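You operate a simulated robot arm through the tools that you are given. There is no shell and no other tool.

The job below is to be done with a simulated robot arm. You get a single attempt, and the scene is never put back.

Task
Oil cover 26 with the brush, put it in the tray with the GOOD card and close the pan.
Fine: blue brush, oil from the pan, brush back; the card stands in the tray's slot; the other cover stays bare. Set down upright: blue oil brush. A coat counts when it lies all over at full strength: go over it till it gets no stronger.

The check looks at the end state, three seconds after you hand in, the way a careful person would. Anything else that was tipped, shoved, dropped, spilled or broken makes it a failure. A push-on lid holds only when it is set on centred and level and pressed home; a screw cap is set on level and turned clockwise until tight.

Robot
A 7-joint arm with a two-finger parallel gripper, fixed in place. Base frame: the origin is on the floor under the middle of its stand, x ahead of it, y to its left, z up; the work surface is at about z = 0.884. Units: m, degrees, N and s.
It reaches about 1.372 m from its shoulder. Its first joint turns from -149.0 to 149.0 degrees. Payload 3.43 kg.
The TCP is the grasp point between the finger pads, 0.03 m short of the fingertips. In the tool frame z runs along the fingers and y along their closing line. The gripper opens to 0.094 m. The fingers are 0.028 m wide and 0.01 m thick; the gripper's body (0.05 by 0.096 m) begins 0.055 m behind the TCP.
Orientation is told as [roll, pitch, yaw] about the base's x, y, z axes, in that order, counted from this pose: with the fingers straight down and closing along the base's y, the tool's x points along the base's -x, its y along +y and its z along -z.

Tools
- The arm moves only by the tool jog_arm. Its arguments are lists of equal length, an entry for each row: "offset": the shift along the base's x, y, z in m, a list of three; "rot": the turn, a rotation vector about the base's x, y, z in degrees, a list of three; "claw": the finger opening in m, from 0 to 0.094. In form: {"offset": [[tx, ty, tz], ...], "rot": [[ax, ay, az], ...], "claw": [claw, ...]}. A call has 1 to 20 rows; each row shifts and turns the commanded pose from where the row before left it. A row lasts 0.2 s, in which the tool goes at most 0.05 m and 8.6 degrees; a call with a longer step from one row to the next is refused whole, and so is a gripper value outside its range. A pose out of reach is approached as far as the arm can. The call stops where the force on the tool passes 40 N (or 10 N more than at its start, if that is more) or the arm is blocked; 0.2 s more then pass. Each finger travels about 0.045 m/s and halts on what it meets, pressing with about 22 N; the grip force reading is that of the motor and also rises with nothing between the fingers. The clock runs only during rows and for 0.2 s after the last one: add rows that do not move to give the fingers time. The reply holds the time, the measured pose of the TCP, the force on the tool along the base axes, the opening and the grip force, in the units named above and with some noise, with the torque about the TCP (base axes, N m) and any sound that the robot's microphone picked up.
- Cameras (640 x 400 px; columns grow to the right, rows downward): "scene" is fixed at [0.4015, 0.4978, 1.5186]; the picture's right is [-0.96, -0.27, 0.00], its down [-0.16, 0.55, -0.82] and it looks along [0.22, -0.79, -0.58] (base axes); focal length 310 px, centre (320, 200). "wrist" rides on the gripper at [0.076, 0.014, -0.102] in the tool frame; the picture's right is [-0.18, 0.98, 0.00], its down [-0.75, -0.14, -0.64] and it looks along [-0.63, -0.12, 0.77] (tool axes); focal length 243 px, centre (320, 200). There is no depth. A picture from a camera that has moved, and an enlarged one, comes with that camera's place and axes in the base frame and with its lens.
- capture(camera): a new picture of that camera. It takes no simulated time.
- zoom(camera, box): a new picture of the part [left, top, right, bottom] of that camera's present view, enlarged. It takes no simulated time.
- finish_job(): hands the job in; it is judged then, once.

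Nothing tells you positions but the pictures and the camera data. Unless the task says otherwise, let go and move clear before handing in.

The tools are called as name(argument=value, ...) on one line, values as JSON. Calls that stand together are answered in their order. jog_arm: Moves the arm, as the interface text tells. Its arguments: {"type":"object","properties":{"offset":{"type":"array","items":{"type":"array","items":{"type":"number"}}},"rot":{"type":"array","items":{"type":"array","items":{"type":"number"}}},"claw":{"type":"array","items":{"type":"number"}}},"required":["offset","rot","claw"]} The other tools are called the same way: capture (camera) takes a picture; zoom (camera, box) takes an enlarged picture of a part of a camera's view; finish_job () hands the job in.

At the start:

```text
t: 0.0
tool_pos: [0.5954, -0.7889, 1.2346]
tcp_rot: [0.0, 0.0, 0.0]
contact_force: [0.2, -0.4, 0.1]
ft_torque: [-0.03, -0.05, 0.02]
opening: 0.0939
grasp_force: 0.1
```

scene: 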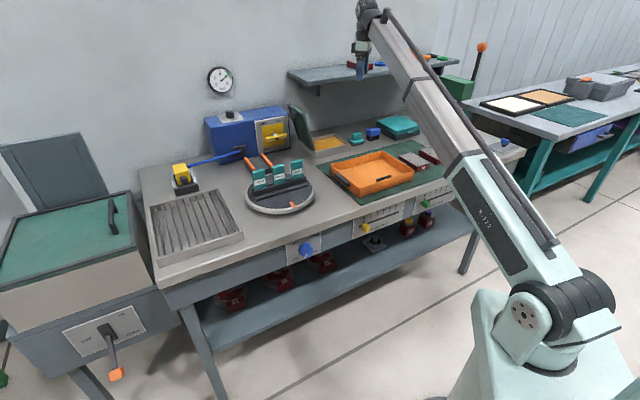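
wrist: 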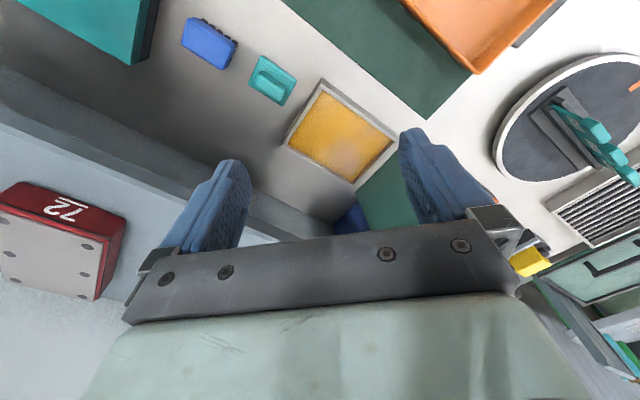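

I see a workbench with a pan of oil, an orange tray, a turntable with cards, a cooler/box, a shelf and brushes. I'll take enlarged pictures to identify everything first.

zoom(camera="scene", box=[130, 80, 330, 205])

zoom(camera="scene", box=[280, 90, 480, 215])

zoom(camera="scene", box=[280, 30, 480, 155])

zoom(camera="scene", box=[180, 190, 480, 377])

zoom(camera="scene", box=[440, 30, 640, 155])

zoom(camera="scene", box=[0, 130, 240, 400])

```text
3.20 times, centred on (230, 142) of scene
camera zoom: at [0.4015, 0.4978, 1.5186], right [-0.96, -0.27, 0.0], down [-0.16, 0.55, -0.82], along [0.22, -0.79, -0.58], focal length 993 px, centre (608, 384)
```

zoom: 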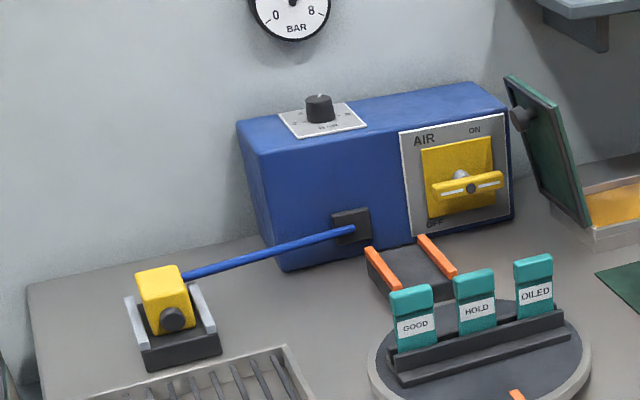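

```text
3.20 times, centred on (380, 152) of scene
camera zoom: at [0.4015, 0.4978, 1.5186], right [-0.96, -0.27, 0.0], down [-0.16, 0.55, -0.82], along [0.22, -0.79, -0.58], focal length 993 px, centre (128, 352)
```

zoom: 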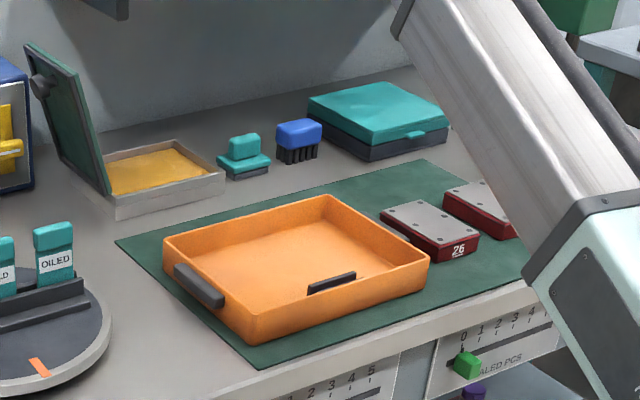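

```text
3.20 times, centred on (380, 92) of scene
camera zoom: at [0.4015, 0.4978, 1.5186], right [-0.96, -0.27, 0.0], down [-0.16, 0.55, -0.82], along [0.22, -0.79, -0.58], focal length 993 px, centre (128, 544)
```

zoom: 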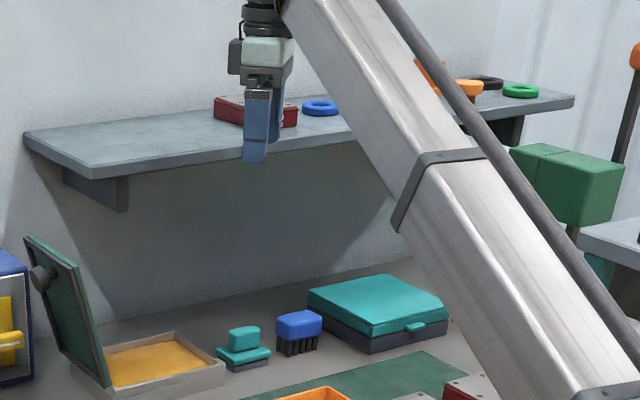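

```text
2.13 times, centred on (330, 284) of scene
camera zoom: at [0.4015, 0.4978, 1.5186], right [-0.96, -0.27, 0.0], down [-0.16, 0.55, -0.82], along [0.22, -0.79, -0.58], focal length 662 px, centre (299, 22)
```

zoom: 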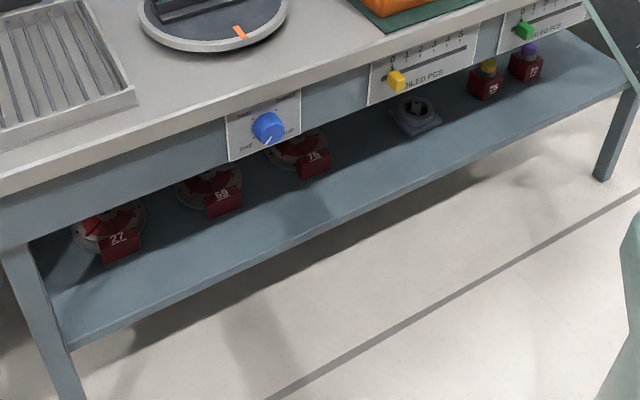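

```text
3.20 times, centred on (540, 92) of scene
camera zoom: at [0.4015, 0.4978, 1.5186], right [-0.96, -0.27, 0.0], down [-0.16, 0.55, -0.82], along [0.22, -0.79, -0.58], focal length 993 px, centre (-384, 544)
```

zoom: 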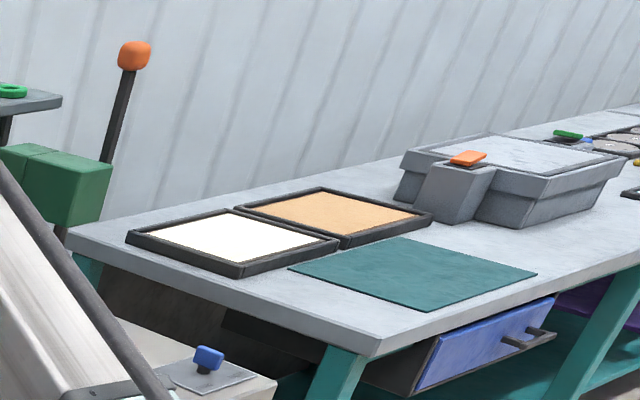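

```text
1.48 times, centred on (120, 265) of scene
camera zoom: at [0.4015, 0.4978, 1.5186], right [-0.96, -0.27, 0.0], down [-0.16, 0.55, -0.82], along [0.22, -0.79, -0.58], focal length 460 px, centre (616, 104)
```

zoom: 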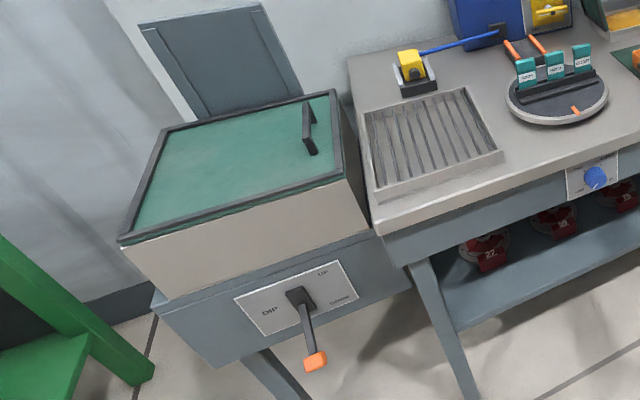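

The bench runs diagonally, about 47° to the base axes. The pan, with its hinged green lid open, is below the gripper. The blue brush is near the wall, cover 26 is beside the orange tray, and the GOOD card is on the turntable rack. I'll look closer with the wrist camera.

zoom(camera="wrist", box=[0, 0, 320, 200])

zoom(camera="wrist", box=[240, 40, 480, 190])

zoom(camera="scene", box=[340, 110, 480, 200])

zoom(camera="scene", box=[230, 140, 330, 220])

```text
2.00 times, centred on (160, 100) of wrist
camera zoom: at [0.5185, -0.775, 1.3373], right [0.18, 0.98, 0.0], down [0.75, -0.14, 0.64], along [0.63, -0.12, -0.77], focal length 485 px, centre (640, 400)
```

zoom: 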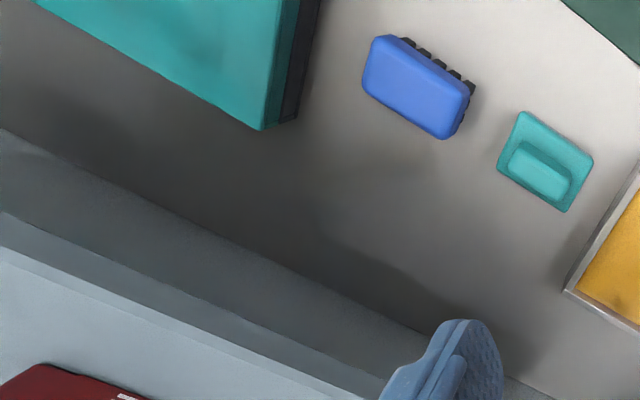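

```text
2.67 times, centred on (360, 115) of wrist
camera zoom: at [0.5185, -0.775, 1.3373], right [0.18, 0.98, 0.0], down [0.75, -0.14, 0.64], along [0.63, -0.12, -0.77], focal length 647 px, centre (213, 427)
```

zoom: 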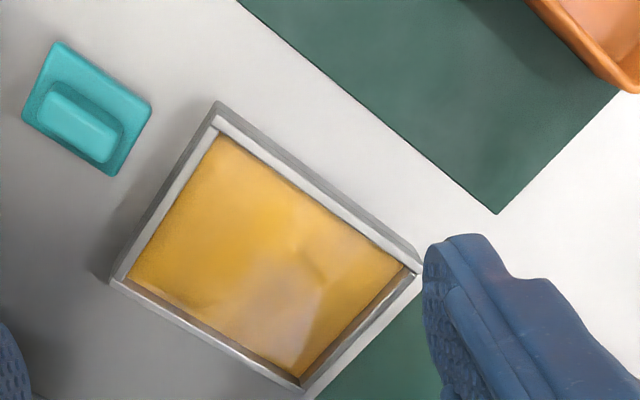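

```text
4.44 times, centred on (410, 155) of scene
camera zoom: at [0.4015, 0.4978, 1.5186], right [-0.96, -0.27, 0.0], down [-0.16, 0.55, -0.82], along [0.22, -0.79, -0.58], focal length 1379 px, centre (-80, 400)
```

zoom: 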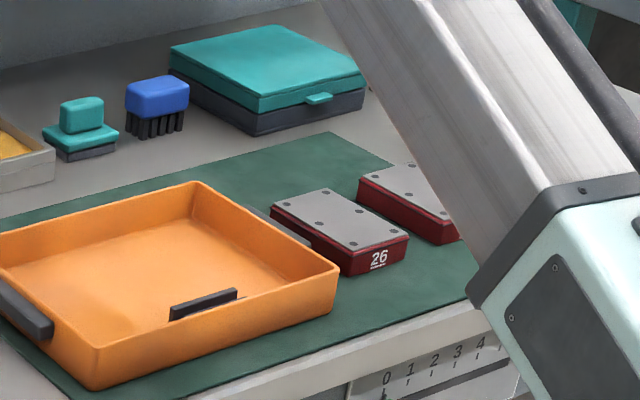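

```text
5.00 times, centred on (280, 180) of scene
camera zoom: at [0.4015, 0.4978, 1.5186], right [-0.96, -0.27, 0.0], down [-0.16, 0.55, -0.82], along [0.22, -0.79, -0.58], focal length 1551 px, centre (520, 300)
```

zoom: 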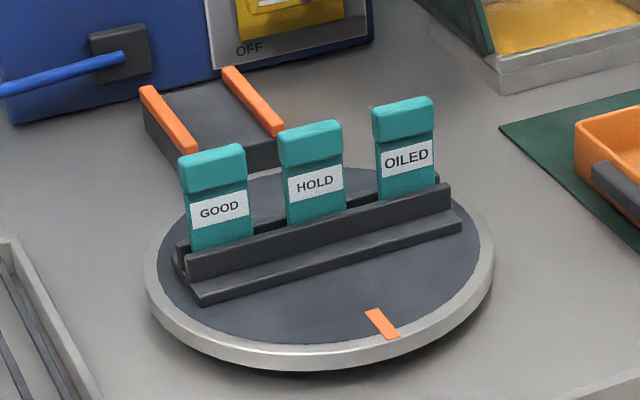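

The brush's long axis runs along the bench, and a shelf edge sits just above and behind it. I'll yaw the gripper about -43° to line up with the bench and move back so the wrist camera faces the brush and pan.

jog_arm(offset=[[-0.03, 0.005, 0], [-0.03, 0.005, 0], [-0.03, 0.005, 0], [-0.03, 0.005, 0], [-0.035, 0.006, 0], [0, 0, 0]], rot=[[0, 0, -8.6], [0, 0, -8.6], [0, 0, -8.6], [0, 0, -8.6], [0, 0, -8.6], [0, 0, 0]], claw=[0.094, 0.094, 0.094, 0.094, 0.094, 0.094])

capture(camera="wrist")

capture(camera="scene")

```text
t: 0.8
tool_pos: [0.5109, -0.7778, 1.2341]
tcp_rot: [-0.6, -0.9, -24.1]
contact_force: [0.0, -1.8, -1.5]
ft_torque: [0.17, -0.14, 0.16]
opening: 0.0938
grasp_force: 0.1
out of reach, approached as far as the arm can: row 4
stopped in row 4: the force on the tool passed its limit at 58 N (the readings are from after the stop); the commanded pose is now the measured one
```

```text
taken
camera wrist: at [0.4458, -0.7316, 1.3347], right [0.57, 0.82, -0.01], down [0.62, -0.43, 0.66], along [0.54, -0.38, -0.76], focal length 243 px, centre (320, 200)
```

wrist: 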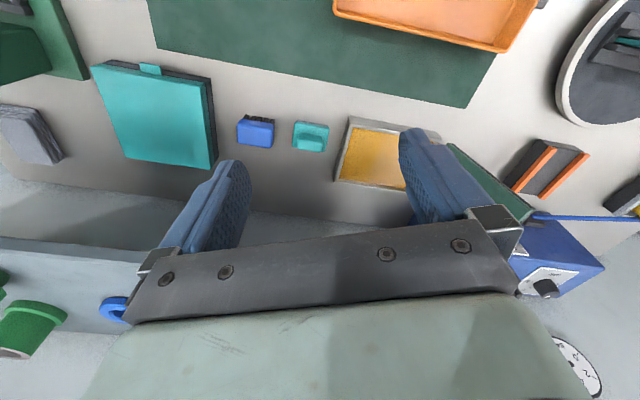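

```text
taken
```

scene: 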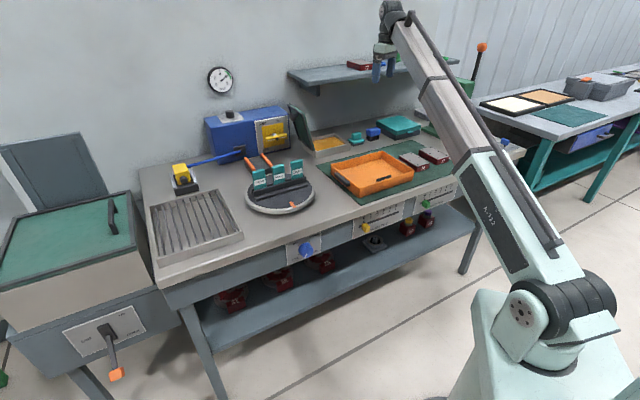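

The move stopped in row 4 with "out of reach", probably a wrist limit. I'll test a small turn by itself with no translation.

jog_arm(offset=[[-0.01, 0.0, 0], [-0.01, 0.0, 0], [0, 0, 0]], rot=[[0, 0, -3], [0, 0, -3], [0, 0, 0]], claw=[0.094, 0.094, 0.094])

```text
t: 1.3
tool_pos: [0.4992, -0.7776, 1.2325]
tcp_rot: [-0.9, -1.2, -27.3]
contact_force: [3.1, -2.5, -2.9]
ft_torque: [-0.16, 0.22, -0.12]
opening: 0.0941
grasp_force: 0.0
stopped in row 2: the force on the tool passed its limit at 47 N (the readings are from after the stop); the commanded pose is now the measured one
```

zoom(camera="scene", box=[330, 0, 470, 90])

capture(camera="wrist")

```text
4.44 times, centred on (400, 45) of scene
camera zoom: at [0.4015, 0.4978, 1.5186], right [-0.96, -0.27, 0.0], down [-0.16, 0.55, -0.82], along [0.22, -0.79, -0.58], focal length 1379 px, centre (-36, 889)
```

zoom: 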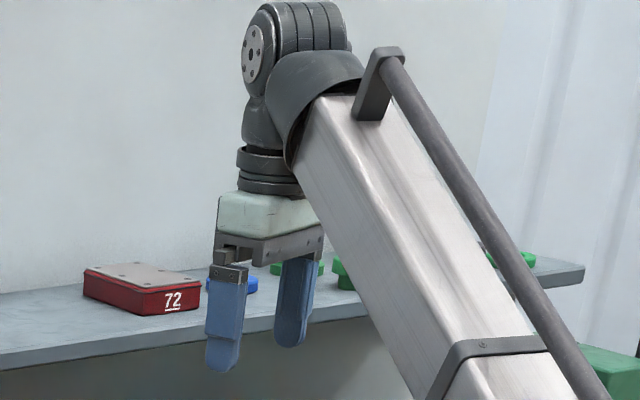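

```text
taken
camera wrist: at [0.4369, -0.7286, 1.3337], right [0.62, 0.79, -0.01], down [0.6, -0.46, 0.66], along [0.52, -0.41, -0.75], focal length 243 px, centre (320, 200)
```

wrist: 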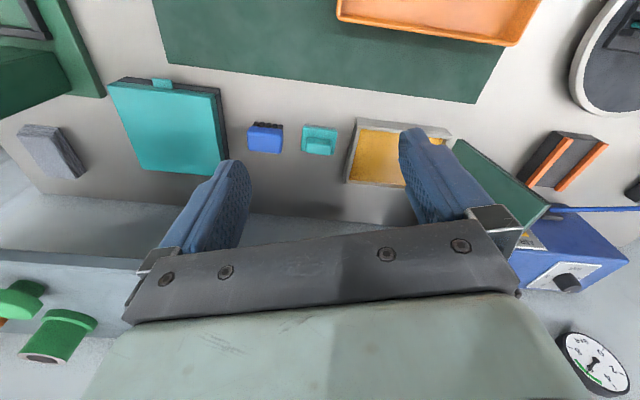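

jog_arm(offset=[[0.0, 0.0, 0.02], [0.0, 0.0, 0.02], [0, 0, 0.02], [0, 0, 0]], rot=[[0, 0, 0], [0, 0, 0], [0, 0, 0], [0, 0, 0]], claw=[0.094, 0.094, 0.094, 0.094])

jog_arm(offset=[[0.0, 0.0, 0.0], [0.0, 0.0, 0.0], [0, 0, 0]], rot=[[0, 0, -4], [0, 0, -4], [0, 0, 0]], claw=[0.094, 0.094, 0.094])

```text
t: 1.7
tool_pos: [0.5002, -0.7798, 1.2488]
tcp_rot: [-1.1, -1.9, -27.2]
contact_force: [5.8, -6.5, -12.8]
ft_torque: [0.0, -0.07, 0.04]
opening: 0.094
grasp_force: 0.0
out of reach, approached as far as the arm can: row 2
stopped in row 2: the force on the tool passed its limit at 46 N (the readings are from after the stop); the commanded pose is now the measured one
```

```text
t: 2.1
tool_pos: [0.4997, -0.7811, 1.2478]
tcp_rot: [-1.2, -2.2, -29.0]
contact_force: [2.5, -1.1, -2.3]
ft_torque: [-0.06, 0.13, -0.11]
opening: 0.094
grasp_force: 0.1
stopped in row 1: the force on the tool passed its limit at 49 N (the readings are from after the stop); the commanded pose is now the measured one
```

Raising the tool also met resistance, so the gripper seems folded too close to the forearm here. I'll go down, where the wrist opens up, and then turn.

jog_arm(offset=[[0.0, 0.0, -0.02], [0.0, 0.0, -0.03], [0, 0, -0.03], [0, 0, -0.03], [0, 0, -0.02], [0, 0, 0]], rot=[[0, 0, 0], [0, 0, 0], [0, 0, 0], [0, 0, 0], [0, 0, 0], [0, 0, 0]], claw=[0.094, 0.094, 0.094, 0.094, 0.094, 0.094])

jog_arm(offset=[[0.0, 0.0, 0.0], [0.0, 0.0, 0.0], [0, 0, 0]], rot=[[0, 0, -4], [0, 0, -4], [0, 0, 0]], claw=[0.094, 0.094, 0.094])

```text
t: 3.5
tool_pos: [0.5004, -0.7808, 1.1178]
tcp_rot: [-1.3, -2.2, -29.0]
contact_force: [0.1, -0.5, 0.2]
ft_torque: [0.01, 0.04, 0.02]
opening: 0.0941
grasp_force: 0.0
```

```text
t: 4.3
tool_pos: [0.5003, -0.7802, 1.1194]
tcp_rot: [-1.2, -2.1, -37.1]
contact_force: [-0.1, -0.4, -0.3]
ft_torque: [0.03, 0.01, 0.01]
opening: 0.0938
grasp_force: 0.1
```

Lower down it turns freely. I'll level the tool, finish the yaw to -43° and look.

jog_arm(offset=[[0.0, 0.0, 0.0], [-0.015, 0.01, 0.0], [-0.02, 0.01, 0], [-0.02, 0.01, 0.0], [0, 0, 0]], rot=[[2.2, 0.95, 0], [0, 0, -3], [0, 0, -3], [0, 0, 0], [0, 0, 0]], claw=[0.094, 0.094, 0.094, 0.094, 0.094])

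capture(camera="wrist")

zoom(camera="wrist", box=[200, 60, 520, 260])

capture(camera="scene")

```text
t: 5.5
tool_pos: [0.4449, -0.7497, 1.1188]
tcp_rot: [-0.2, -0.1, -43.1]
contact_force: [0.4, -0.6, 0.6]
ft_torque: [0.01, 0.0, -0.01]
opening: 0.0942
grasp_force: 0.1
```

```text
taken
camera wrist: at [0.3998, -0.6883, 1.2216], right [0.81, 0.59, 0.0], down [0.46, -0.62, 0.64], along [0.38, -0.52, -0.77], focal length 243 px, centre (320, 200)
```

wrist: 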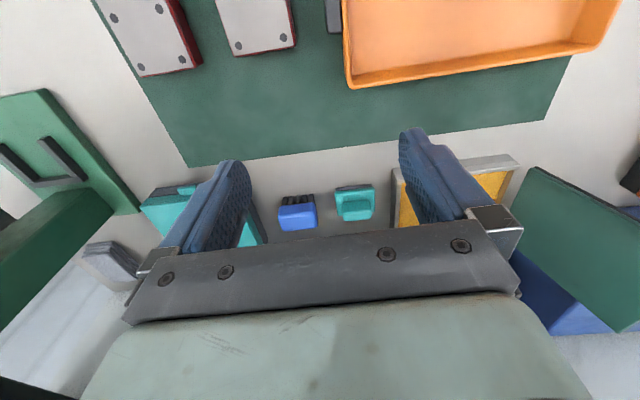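

```text
2.00 times, centred on (360, 160) of wrist
camera zoom: at [0.3998, -0.6883, 1.2216], right [0.81, 0.59, 0.0], down [0.46, -0.62, 0.64], along [0.38, -0.52, -0.77], focal length 485 px, centre (240, 280)
```

zoom: 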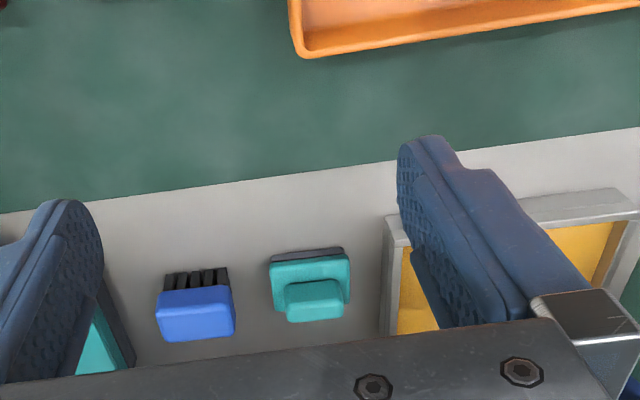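

```text
taken
```

scene: 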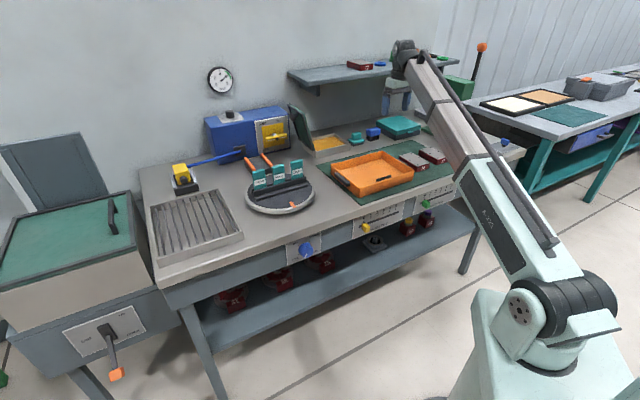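

The mat edge shows the bench lies at 45° to the base. I'll set yaw to -45°, tilt the fingers about 15° toward the wall to keep the wrist clear of the shelf, and move nearer the brush to measure it.

jog_arm(offset=[[0.0, 0.0, 0.0], [0.0, 0.0, 0.0], [0.0134, -0.1068, 0]], rot=[[-5.3, -5.3, 0], [-5.3, -5.3, 0], [0, 0, -1.9]], claw=[0.094, 0.094, 0.094])

```text
refused: row 3 steps farther than a row can; nothing moved
```

jog_arm(offset=[[0.0, 0.0, 0.0], [0.0, 0.0, 0.0], [0.0045, -0.0356, 0], [0.0045, -0.0356, 0], [0.0045, -0.0356, 0], [0, 0, 0]], rot=[[-5.3, -5.3, 0], [-5.3, -5.3, 0], [0, 0, -1.9], [0, 0, 0], [0, 0, 0], [0, 0, 0]], claw=[0.094, 0.094, 0.094, 0.094, 0.094, 0.094])

capture(camera="wrist")

zoom(camera="scene", box=[330, 20, 470, 150])

```text
t: 6.9
tool_pos: [0.4588, -0.8565, 1.1198]
tcp_rot: [-0.6, -15.0, -45.0]
contact_force: [0.5, 0.2, -0.4]
ft_torque: [0.0, 0.01, 0.01]
opening: 0.0938
grasp_force: 0.1
```

```text
taken
camera wrist: at [0.3984, -0.7756, 1.1983], right [0.82, 0.57, 0.04], down [0.3, -0.49, 0.82], along [0.48, -0.66, -0.58], focal length 243 px, centre (320, 200)
```

wrist: 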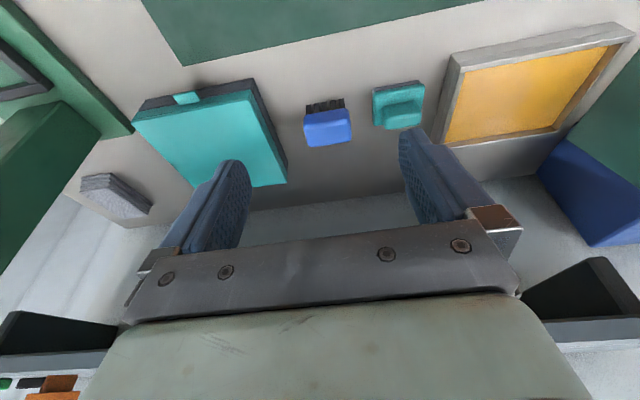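

```text
3.08 times, centred on (400, 85) of scene
camera zoom: at [0.4015, 0.4978, 1.5186], right [-0.96, -0.27, 0.0], down [-0.16, 0.55, -0.82], along [0.22, -0.79, -0.58], focal length 954 px, centre (74, 554)
```

zoom: 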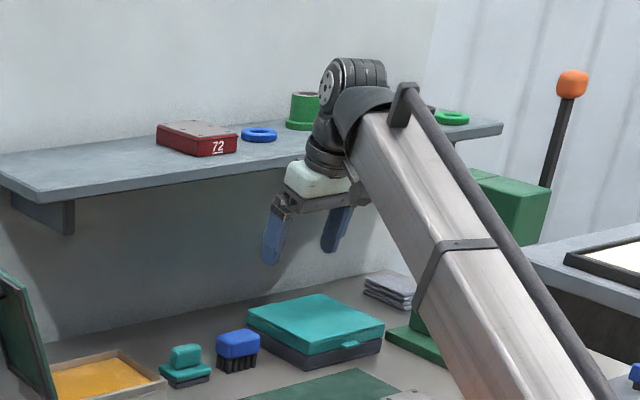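

zoom(camera="wrist", box=[280, 70, 440, 170])

zoom(camera="wrist", box=[400, 10, 640, 160])

```text
4.00 times, centred on (360, 120) of wrist
camera zoom: at [0.3984, -0.7756, 1.1983], right [0.82, 0.57, 0.04], down [0.3, -0.49, 0.82], along [0.48, -0.66, -0.58], focal length 970 px, centre (160, 520)
```

zoom: 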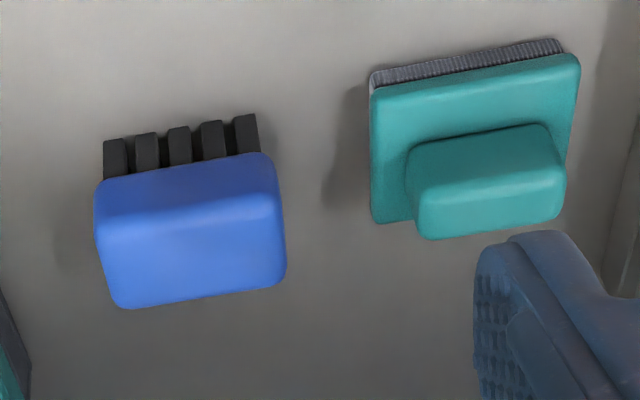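

```text
2.67 times, centred on (520, 85) of wrist
camera zoom: at [0.3984, -0.7756, 1.1983], right [0.82, 0.57, 0.04], down [0.3, -0.49, 0.82], along [0.48, -0.66, -0.58], focal length 647 px, centre (-213, 507)
```

zoom: 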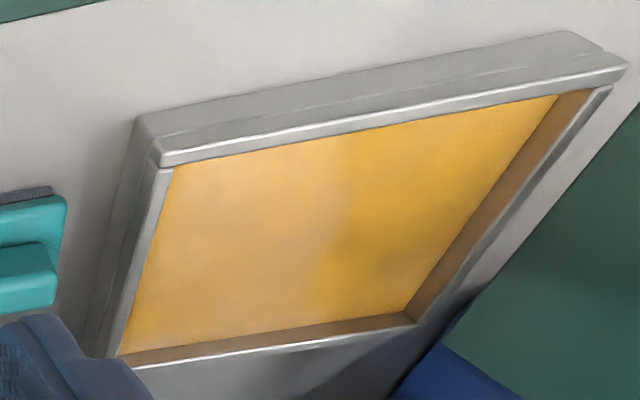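

The brush is at bench coordinates p≈-0.280 (along the bench), q≈1.044 (toward the wall). Its handle is about 0.060 long and spans z 0.915 to 0.937. I'll move over it with the fingers at 0.078 and go down part way.

jog_arm(offset=[[0.0195, -0.0191, 0], [0.0195, -0.0191, 0], [0.0196, -0.0191, 0], [0.0196, -0.0191, 0], [0, 0, -0.03], [0, 0, -0.03], [0, 0, -0.03], [0, 0, -0.03], [0, 0, 0]], rot=[[0, 0, 0], [0, 0, 0], [0, 0, 0], [0, 0, 0], [0, 0, 0], [0, 0, 0], [0, 0, 0], [0, 0, 0], [0, 0, 0]], claw=[0.09, 0.085, 0.078, 0.078, 0.078, 0.078, 0.078, 0.078, 0.078])

capture(camera="wrist")

zoom(camera="scene", box=[330, 60, 450, 150])

```text
t: 8.9
tool_pos: [0.5362, -0.9329, 0.9986]
tcp_rot: [-0.6, -15.1, -44.9]
contact_force: [-0.6, -0.6, 0.0]
ft_torque: [-0.01, 0.01, 0.02]
opening: 0.078
grasp_force: 0.1
```

```text
taken
camera wrist: at [0.477, -0.8526, 1.0779], right [0.82, 0.57, 0.04], down [0.3, -0.49, 0.82], along [0.48, -0.66, -0.58], focal length 243 px, centre (320, 200)
```

wrist: 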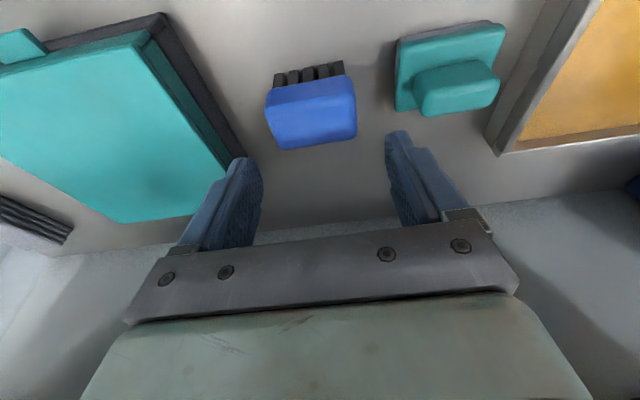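

```text
4.44 times, centred on (390, 105) of scene
camera zoom: at [0.4015, 0.4978, 1.5186], right [-0.96, -0.27, 0.0], down [-0.16, 0.55, -0.82], along [0.22, -0.79, -0.58], focal length 1379 px, centre (9, 622)
```

zoom: 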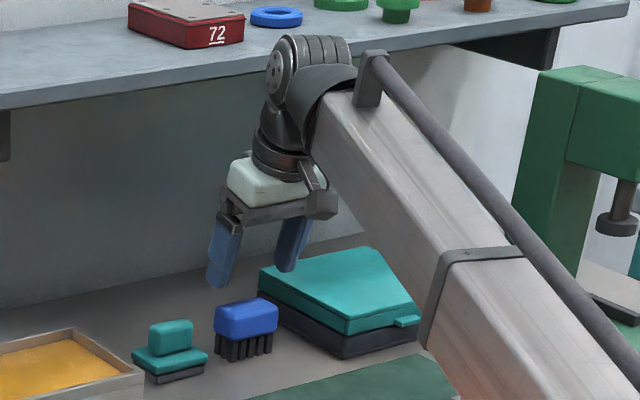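

The fingers straddle the brush with clearance on both sides. I'll lower to grip height and close.

jog_arm(offset=[[0.0008, -0.0028, -0.02], [0, 0, -0.02], [0, 0, -0.0185], [0, 0, 0], [0, 0, 0], [0, 0, 0], [0, 0, 0], [0, 0, 0]], rot=[[0, 0, 0], [0, 0, 0], [0, 0, 0], [0, 0, 0], [0, 0, 0], [0, 0, 0], [0, 0, 0], [0, 0, 0]], claw=[0.078, 0.078, 0.078, 0.078, 0.07, 0.06, 0.05, 0.05])

capture(camera="wrist")

zoom(camera="scene", box=[330, 60, 450, 150])

```text
t: 10.7
tool_pos: [0.5381, -0.9351, 0.9413]
tcp_rot: [-0.6, -14.9, -44.9]
contact_force: [-0.1, -0.2, -1.0]
ft_torque: [0.01, -0.02, 0.0]
opening: 0.0674
grasp_force: 22.2
```

```text
taken
camera wrist: at [0.4783, -0.8549, 1.0201], right [0.82, 0.57, 0.04], down [0.3, -0.49, 0.82], along [0.48, -0.66, -0.58], focal length 243 px, centre (320, 200)
```

wrist: 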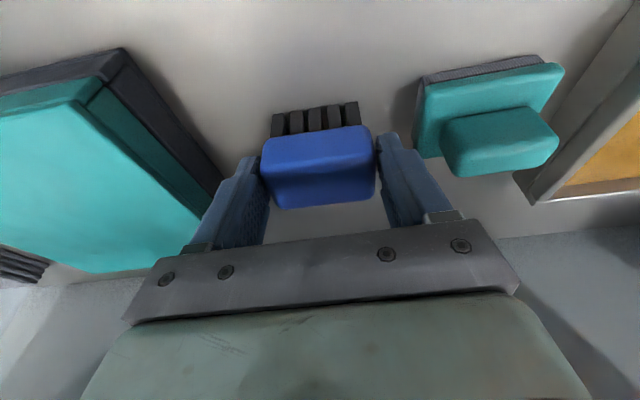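

```text
4.44 times, centred on (390, 105) of scene
camera zoom: at [0.4015, 0.4978, 1.5186], right [-0.96, -0.27, 0.0], down [-0.16, 0.55, -0.82], along [0.22, -0.79, -0.58], focal length 1379 px, centre (9, 622)
```

zoom: 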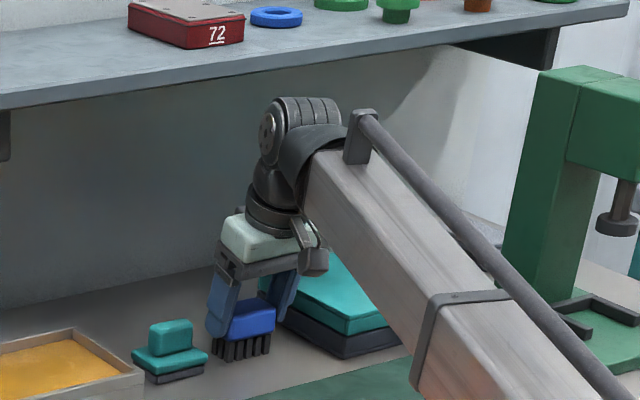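

The brush is gripped: opening 0.067, 22 N. I'll lift it and carry it over the teal block to above the middle of the pan.

jog_arm(offset=[[0, 0, 0.02], [0, 0, 0.03], [0, 0, 0.03], [0, 0, 0], [0.02677, 0.02287, 0], [0.02677, 0.02287, 0], [0.02677, 0.02287, 0], [0.02677, 0.02287, 0], [0.02677, 0.02287, 0], [0.02677, 0.02287, 0], [0.02677, 0.02287, 0], [0, 0, 0]], rot=[[0, 0, 0], [0, 0, 0], [0, 0, 0], [0, 0, 0], [0, 0, 0], [0, 0, 0], [0, 0, 0], [0, 0, 0], [0, 0, 0], [0, 0, 0], [0, 0, 0], [0, 0, 0]], claw=[0.05, 0.05, 0.05, 0.05, 0.05, 0.05, 0.05, 0.05, 0.05, 0.05, 0.05, 0.05])

capture(camera="wrist")

zoom(camera="scene", box=[270, 60, 420, 160])

```text
t: 13.3
tool_pos: [0.7251, -0.7753, 1.0197]
tcp_rot: [-0.6, -14.9, -44.8]
contact_force: [1.0, -0.3, -1.0]
ft_torque: [0.02, 0.0, -0.02]
opening: 0.0675
grasp_force: 22.3
```

```text
taken
camera wrist: at [0.6655, -0.6943, 1.0995], right [0.82, 0.57, 0.04], down [0.3, -0.49, 0.82], along [0.48, -0.66, -0.58], focal length 243 px, centre (320, 200)
```

wrist: 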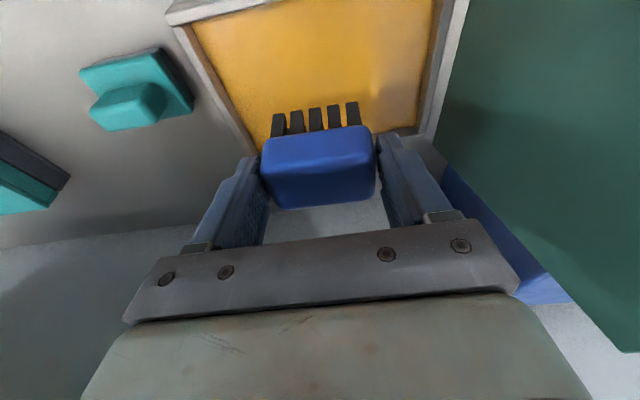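

```text
4.00 times, centred on (345, 110) of scene
camera zoom: at [0.4015, 0.4978, 1.5186], right [-0.96, -0.27, 0.0], down [-0.16, 0.55, -0.82], along [0.22, -0.79, -0.58], focal length 1241 px, centre (220, 560)
```

zoom: 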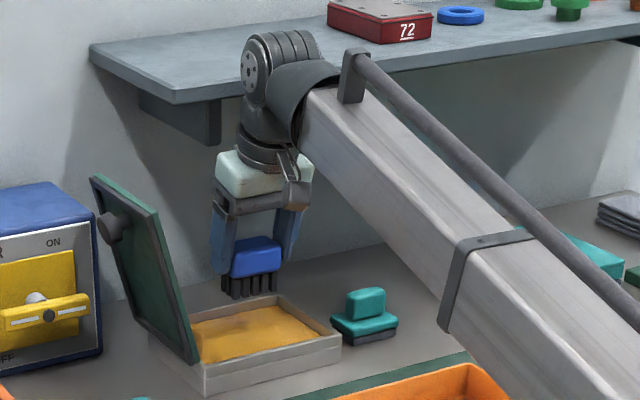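

The brush is over the pan, well inside its walls. I'll lower slowly into the oil and watch the force.

jog_arm(offset=[[0, 0, -0.02], [0, 0, -0.02], [0, 0, -0.015], [0, 0, -0.008], [0, 0, -0.003], [0, 0, -0.002], [0, 0, 0]], rot=[[0, 0, 0], [0, 0, 0], [0, 0, 0], [0, 0, 0], [0, 0, 0], [0, 0, 0], [0, 0, 0]], claw=[0.05, 0.05, 0.05, 0.05, 0.05, 0.05, 0.05])

capture(camera="wrist")

zoom(camera="scene", box=[290, 90, 390, 160])

```text
t: 14.9
tool_pos: [0.7256, -0.7764, 0.9503]
tcp_rot: [-0.6, -14.9, -44.8]
contact_force: [0.3, -1.0, 1.8]
ft_torque: [0.02, -0.1, -0.05]
opening: 0.0679
grasp_force: 21.7
```

```text
taken
camera wrist: at [0.6655, -0.6951, 1.0308], right [0.82, 0.57, 0.04], down [0.3, -0.49, 0.82], along [0.48, -0.66, -0.58], focal length 243 px, centre (320, 200)
```

wrist: 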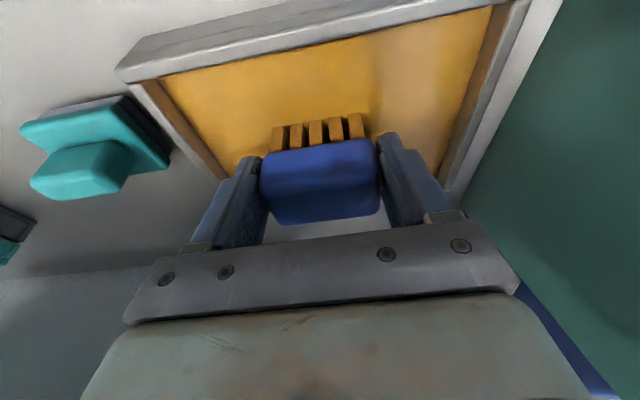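

```text
5.71 times, centred on (340, 125) of scene
camera zoom: at [0.4015, 0.4978, 1.5186], right [-0.96, -0.27, 0.0], down [-0.16, 0.55, -0.82], along [0.22, -0.79, -0.58], focal length 1772 px, centre (206, 629)
```

zoom: 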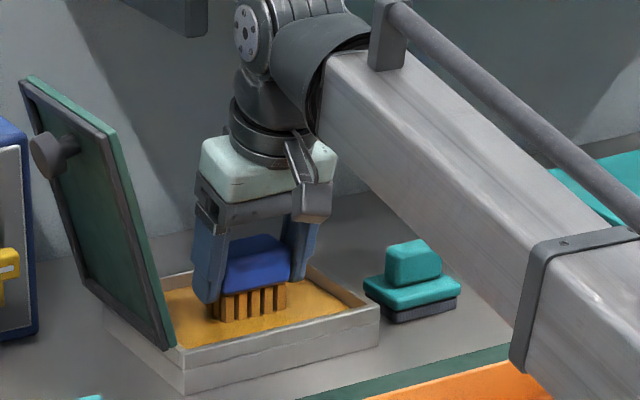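

The bristles took on the oil's colour, so the brush is loaded. I'll lift gently, pause over the pan, then carry it across to above cover 26.

jog_arm(offset=[[0, 0, 0.01], [0, 0, 0.02], [0, 0, 0.02], [0, 0, 0.03], [0, 0, 0], [0, 0, 0], [0, 0, 0], [0, 0, 0]], rot=[[0, 0, 0], [0, 0, 0], [0, 0, 0], [0, 0, 0], [0, 0, 0], [0, 0, 0], [0, 0, 0], [0, 0, 0]], claw=[0.05, 0.05, 0.05, 0.05, 0.05, 0.05, 0.05, 0.05])

jog_arm(offset=[[-0.0327, 0.00524, 0], [-0.0327, 0.00524, 0], [-0.0327, 0.00524, 0], [-0.0327, 0.00524, 0], [-0.0327, 0.00524, 0], [-0.0327, 0.00524, 0], [-0.0327, 0.00524, 0], [-0.0327, 0.00524, 0], [-0.0327, 0.00524, 0], [-0.0327, 0.00524, 0], [0, 0, 0]], rot=[[0, 0, 0], [0, 0, 0], [0, 0, 0], [0, 0, 0], [0, 0, 0], [0, 0, 0], [0, 0, 0], [0, 0, 0], [0, 0, 0], [0, 0, 0], [0, 0, 0]], claw=[0.05, 0.05, 0.05, 0.05, 0.05, 0.05, 0.05, 0.05, 0.05, 0.05, 0.05])

capture(camera="wrist")

zoom(camera="scene", box=[290, 80, 450, 200])

```text
t: 16.7
tool_pos: [0.7258, -0.7764, 1.0314]
tcp_rot: [-0.5, -14.9, -44.9]
contact_force: [0.3, -0.1, -0.9]
ft_torque: [-0.02, -0.02, 0.0]
opening: 0.068
grasp_force: 21.6
```

```text
t: 19.1
tool_pos: [0.3987, -0.7236, 1.0325]
tcp_rot: [-0.7, -14.9, -44.8]
contact_force: [0.5, 0.0, -0.6]
ft_torque: [0.01, -0.02, -0.01]
opening: 0.0677
grasp_force: 22.2
```

```text
taken
camera wrist: at [0.3386, -0.6429, 1.1114], right [0.82, 0.57, 0.04], down [0.3, -0.49, 0.82], along [0.48, -0.66, -0.58], focal length 243 px, centre (320, 200)
```

wrist: 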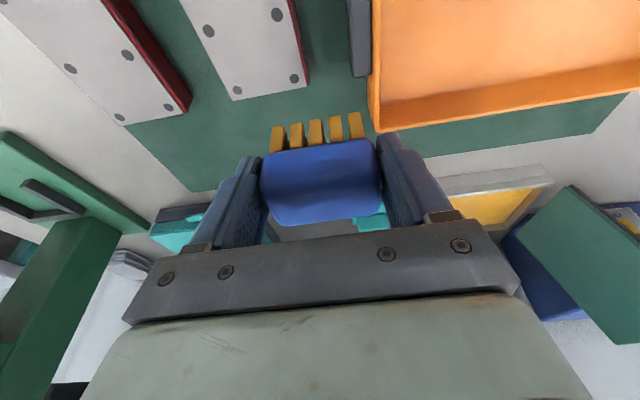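

```text
3.33 times, centred on (370, 140) of scene
camera zoom: at [0.4015, 0.4978, 1.5186], right [-0.96, -0.27, 0.0], down [-0.16, 0.55, -0.82], along [0.22, -0.79, -0.58], focal length 1034 px, centre (153, 400)
```

zoom: 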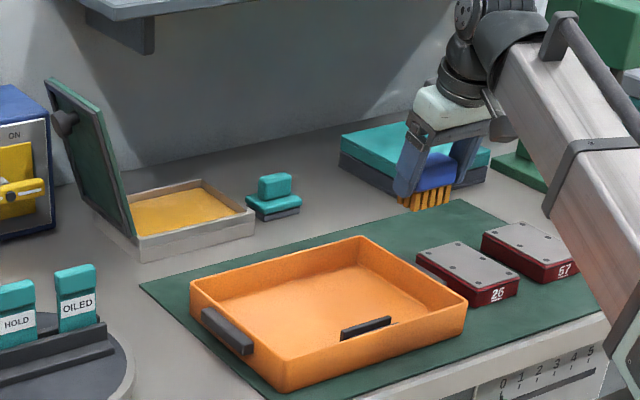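

Cover 26's centre is near p≈-0.270, q≈0.752, its top about z≈0.908, with long axis across the bench. I'll place the brush over its far half and lower slowly until the bristles touch.

jog_arm(offset=[[-0.0157, -0.0129, 0], [-0.0156, -0.0128, 0], [0, 0, -0.02], [0, 0, -0.02], [0, 0, -0.0125], [0, 0, -0.003], [0, 0, 0]], rot=[[0, 0, 0], [0, 0, 0], [0, 0, 0], [0, 0, 0], [0, 0, 0], [0, 0, 0], [0, 0, 0]], claw=[0.05, 0.05, 0.05, 0.05, 0.05, 0.05, 0.05])

capture(camera="wrist")

zoom(camera="scene", box=[350, 110, 470, 200])

```text
t: 20.7
tool_pos: [0.3681, -0.7494, 0.9765]
tcp_rot: [-0.6, -14.9, -44.8]
contact_force: [0.4, -0.5, -1.1]
ft_torque: [0.0, 0.0, -0.02]
opening: 0.0681
grasp_force: 21.7
```

```text
taken
camera wrist: at [0.3075, -0.6685, 1.0558], right [0.82, 0.57, 0.04], down [0.3, -0.49, 0.82], along [0.48, -0.66, -0.58], focal length 243 px, centre (320, 200)
```

wrist: 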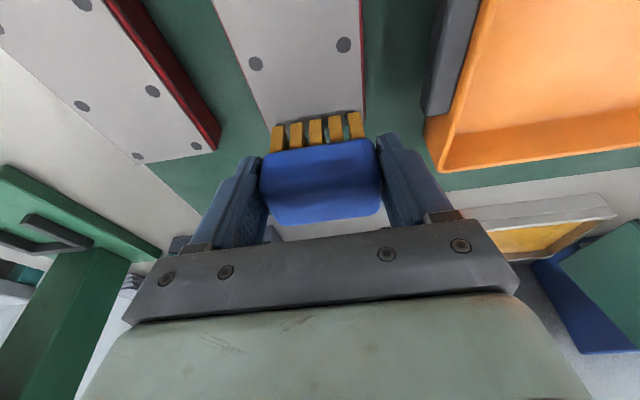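

```text
4.44 times, centred on (410, 155) of scene
camera zoom: at [0.4015, 0.4978, 1.5186], right [-0.96, -0.27, 0.0], down [-0.16, 0.55, -0.82], along [0.22, -0.79, -0.58], focal length 1379 px, centre (-80, 400)
```

zoom: 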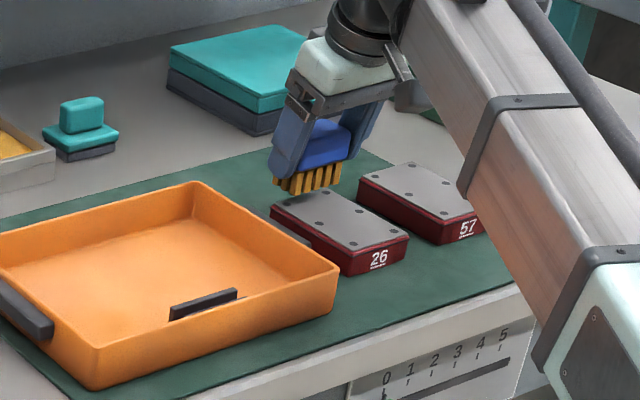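

jog_arm(offset=[[0, 0, -0.004], [0, 0, -0.003], [0, 0, -0.002], [0, 0, 0]], rot=[[0, 0, 0], [0, 0, 0], [0, 0, 0], [0, 0, 0]], claw=[0.05, 0.05, 0.05, 0.05])

zoom(camera="scene", box=[360, 115, 440, 175])

```text
t: 21.7
tool_pos: [0.3666, -0.7501, 0.9671]
tcp_rot: [-0.6, -15.0, -44.9]
contact_force: [0.3, 0.3, 0.0]
ft_torque: [0.04, -0.01, -0.01]
opening: 0.068
grasp_force: 22.5
```

```text
6.67 times, centred on (400, 145) of scene
camera zoom: at [0.4015, 0.4978, 1.5186], right [-0.96, -0.27, 0.0], down [-0.16, 0.55, -0.82], along [0.22, -0.79, -0.58], focal length 2068 px, centre (-213, 567)
```

zoom: 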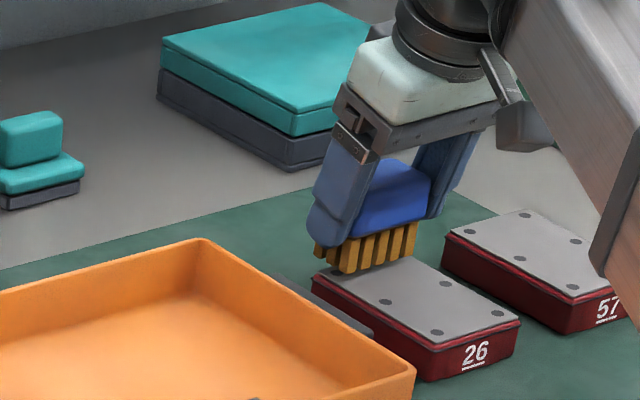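

jog_arm(offset=[[0, 0, -0.002], [0, 0, 0]], rot=[[0, 0, 0], [0, 0, 0]], claw=[0.05, 0.05])

zoom(camera="scene", box=[370, 125, 430, 170])

```text
t: 22.3
tool_pos: [0.3673, -0.7498, 0.9653]
tcp_rot: [-0.6, -15.0, -44.8]
contact_force: [-0.4, 0.2, -1.2]
ft_torque: [-0.01, 0.0, 0.02]
opening: 0.0679
grasp_force: 21.4
```

```text
8.89 times, centred on (400, 148) of scene
camera zoom: at [0.4015, 0.4978, 1.5186], right [-0.96, -0.27, 0.0], down [-0.16, 0.55, -0.82], along [0.22, -0.79, -0.58], focal length 2757 px, centre (-391, 667)
```

zoom: 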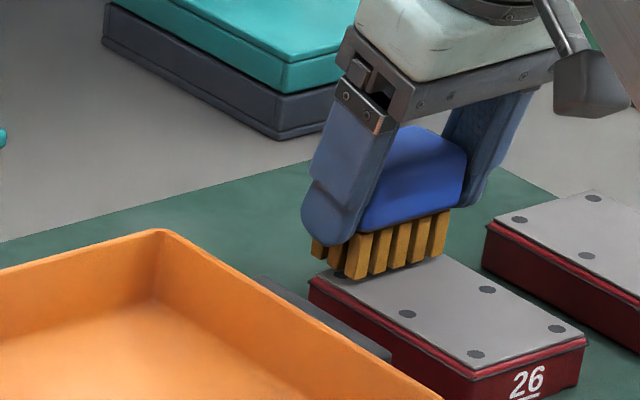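

jog_arm(offset=[[0, 0, -0.002], [0, 0, -0.001], [0, 0, 0]], rot=[[0, 0, 0], [0, 0, 0], [0, 0, 0]], claw=[0.05, 0.05, 0.05])

zoom(camera="wrist", box=[220, 0, 420, 150])

```text
t: 23.1
tool_pos: [0.3672, -0.7495, 0.9624]
tcp_rot: [-0.7, -15.1, -45.0]
contact_force: [0.5, 0.6, -0.6]
ft_torque: [0.04, -0.01, 0.02]
opening: 0.0681
grasp_force: 21.8
```

```text
2.67 times, centred on (320, 75) of wrist
camera zoom: at [0.3074, -0.6687, 1.0418], right [0.82, 0.57, 0.04], down [0.3, -0.49, 0.82], along [0.48, -0.66, -0.58], focal length 647 px, centre (320, 533)
```

zoom: 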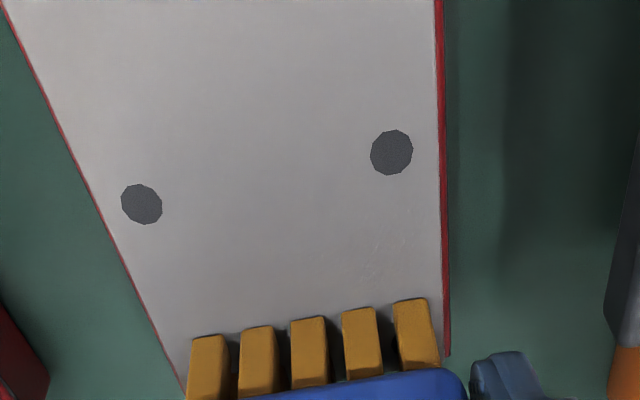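

jog_arm(offset=[[0, 0, -0.002], [0, 0, 0]], rot=[[0, 0, 0], [0, 0, 0]], claw=[0.05, 0.05])

zoom(camera="wrist", box=[220, 0, 420, 150])

zoom(camera="scene", box=[370, 125, 430, 170])

```text
t: 23.7
tool_pos: [0.3667, -0.7497, 0.9608]
tcp_rot: [-0.6, -15.0, -44.9]
contact_force: [-0.8, -0.5, 8.8]
ft_torque: [0.2, -0.08, 0.02]
opening: 0.0677
grasp_force: 22.1
```

```text
2.67 times, centred on (320, 75) of wrist
camera zoom: at [0.3074, -0.6686, 1.0405], right [0.82, 0.57, 0.04], down [0.3, -0.49, 0.82], along [0.48, -0.66, -0.58], focal length 647 px, centre (320, 533)
```

zoom: 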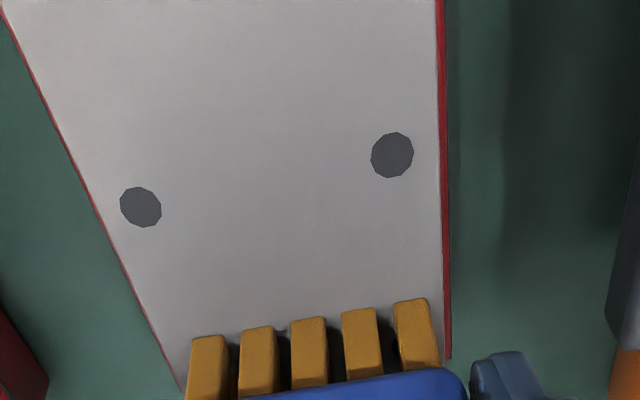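

```text
8.89 times, centred on (400, 148) of scene
camera zoom: at [0.4015, 0.4978, 1.5186], right [-0.96, -0.27, 0.0], down [-0.16, 0.55, -0.82], along [0.22, -0.79, -0.58], focal length 2757 px, centre (-391, 667)
```

zoom: 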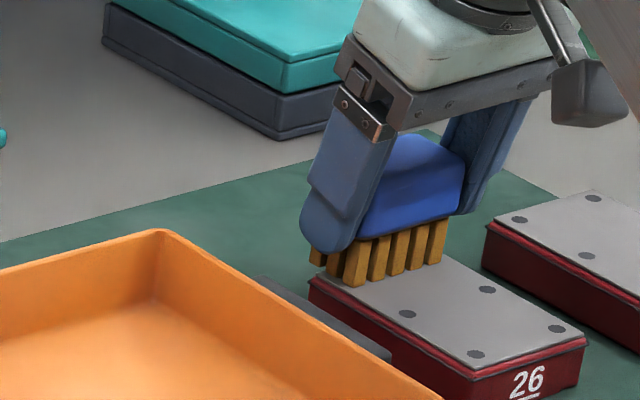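

The bristles are now in contact at about 9 N, which puts the cover's top at about z 0.9045. I'll ease the pressure slightly and make a stroke along the cover's length toward me.

jog_arm(offset=[[0, 0, 0.0006], [-0.00707, 0.00707, 0], [-0.00707, 0.00707, 0], [-0.00707, 0.00707, 0], [-0.00707, 0.00707, 0], [-0.00707, 0.00707, 0], [0, 0, 0]], rot=[[0, 0, 0], [0, 0, 0], [0, 0, 0], [0, 0, 0], [0, 0, 0], [0, 0, 0], [0, 0, 0]], claw=[0.05, 0.05, 0.05, 0.05, 0.05, 0.05, 0.05])

zoom(camera="wrist", box=[220, 0, 420, 150])

zoom(camera="scene", box=[370, 125, 430, 170])

```text
t: 25.3
tool_pos: [0.3322, -0.7142, 0.9615]
tcp_rot: [-0.6, -14.9, -44.8]
contact_force: [0.9, 1.0, 0.9]
ft_torque: [0.05, 0.0, 0.0]
opening: 0.0678
grasp_force: 21.7
```

```text
2.67 times, centred on (320, 75) of wrist
camera zoom: at [0.2717, -0.6328, 1.0407], right [0.82, 0.57, 0.04], down [0.3, -0.49, 0.82], along [0.48, -0.66, -0.58], focal length 647 px, centre (320, 533)
```

zoom: 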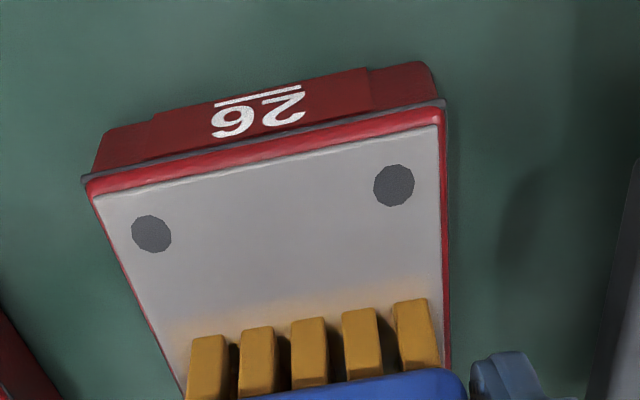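

```text
8.89 times, centred on (400, 148) of scene
camera zoom: at [0.4015, 0.4978, 1.5186], right [-0.96, -0.27, 0.0], down [-0.16, 0.55, -0.82], along [0.22, -0.79, -0.58], focal length 2757 px, centre (-391, 667)
```

zoom: 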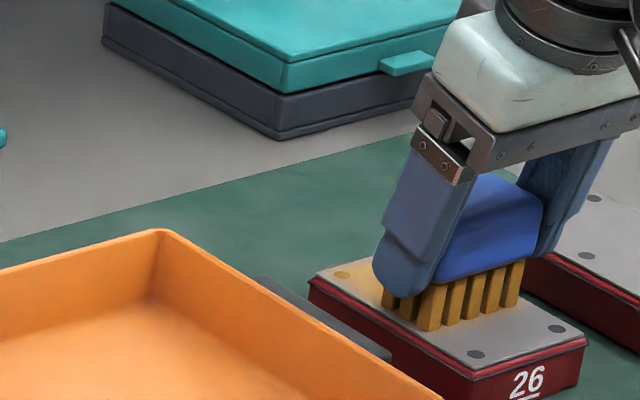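

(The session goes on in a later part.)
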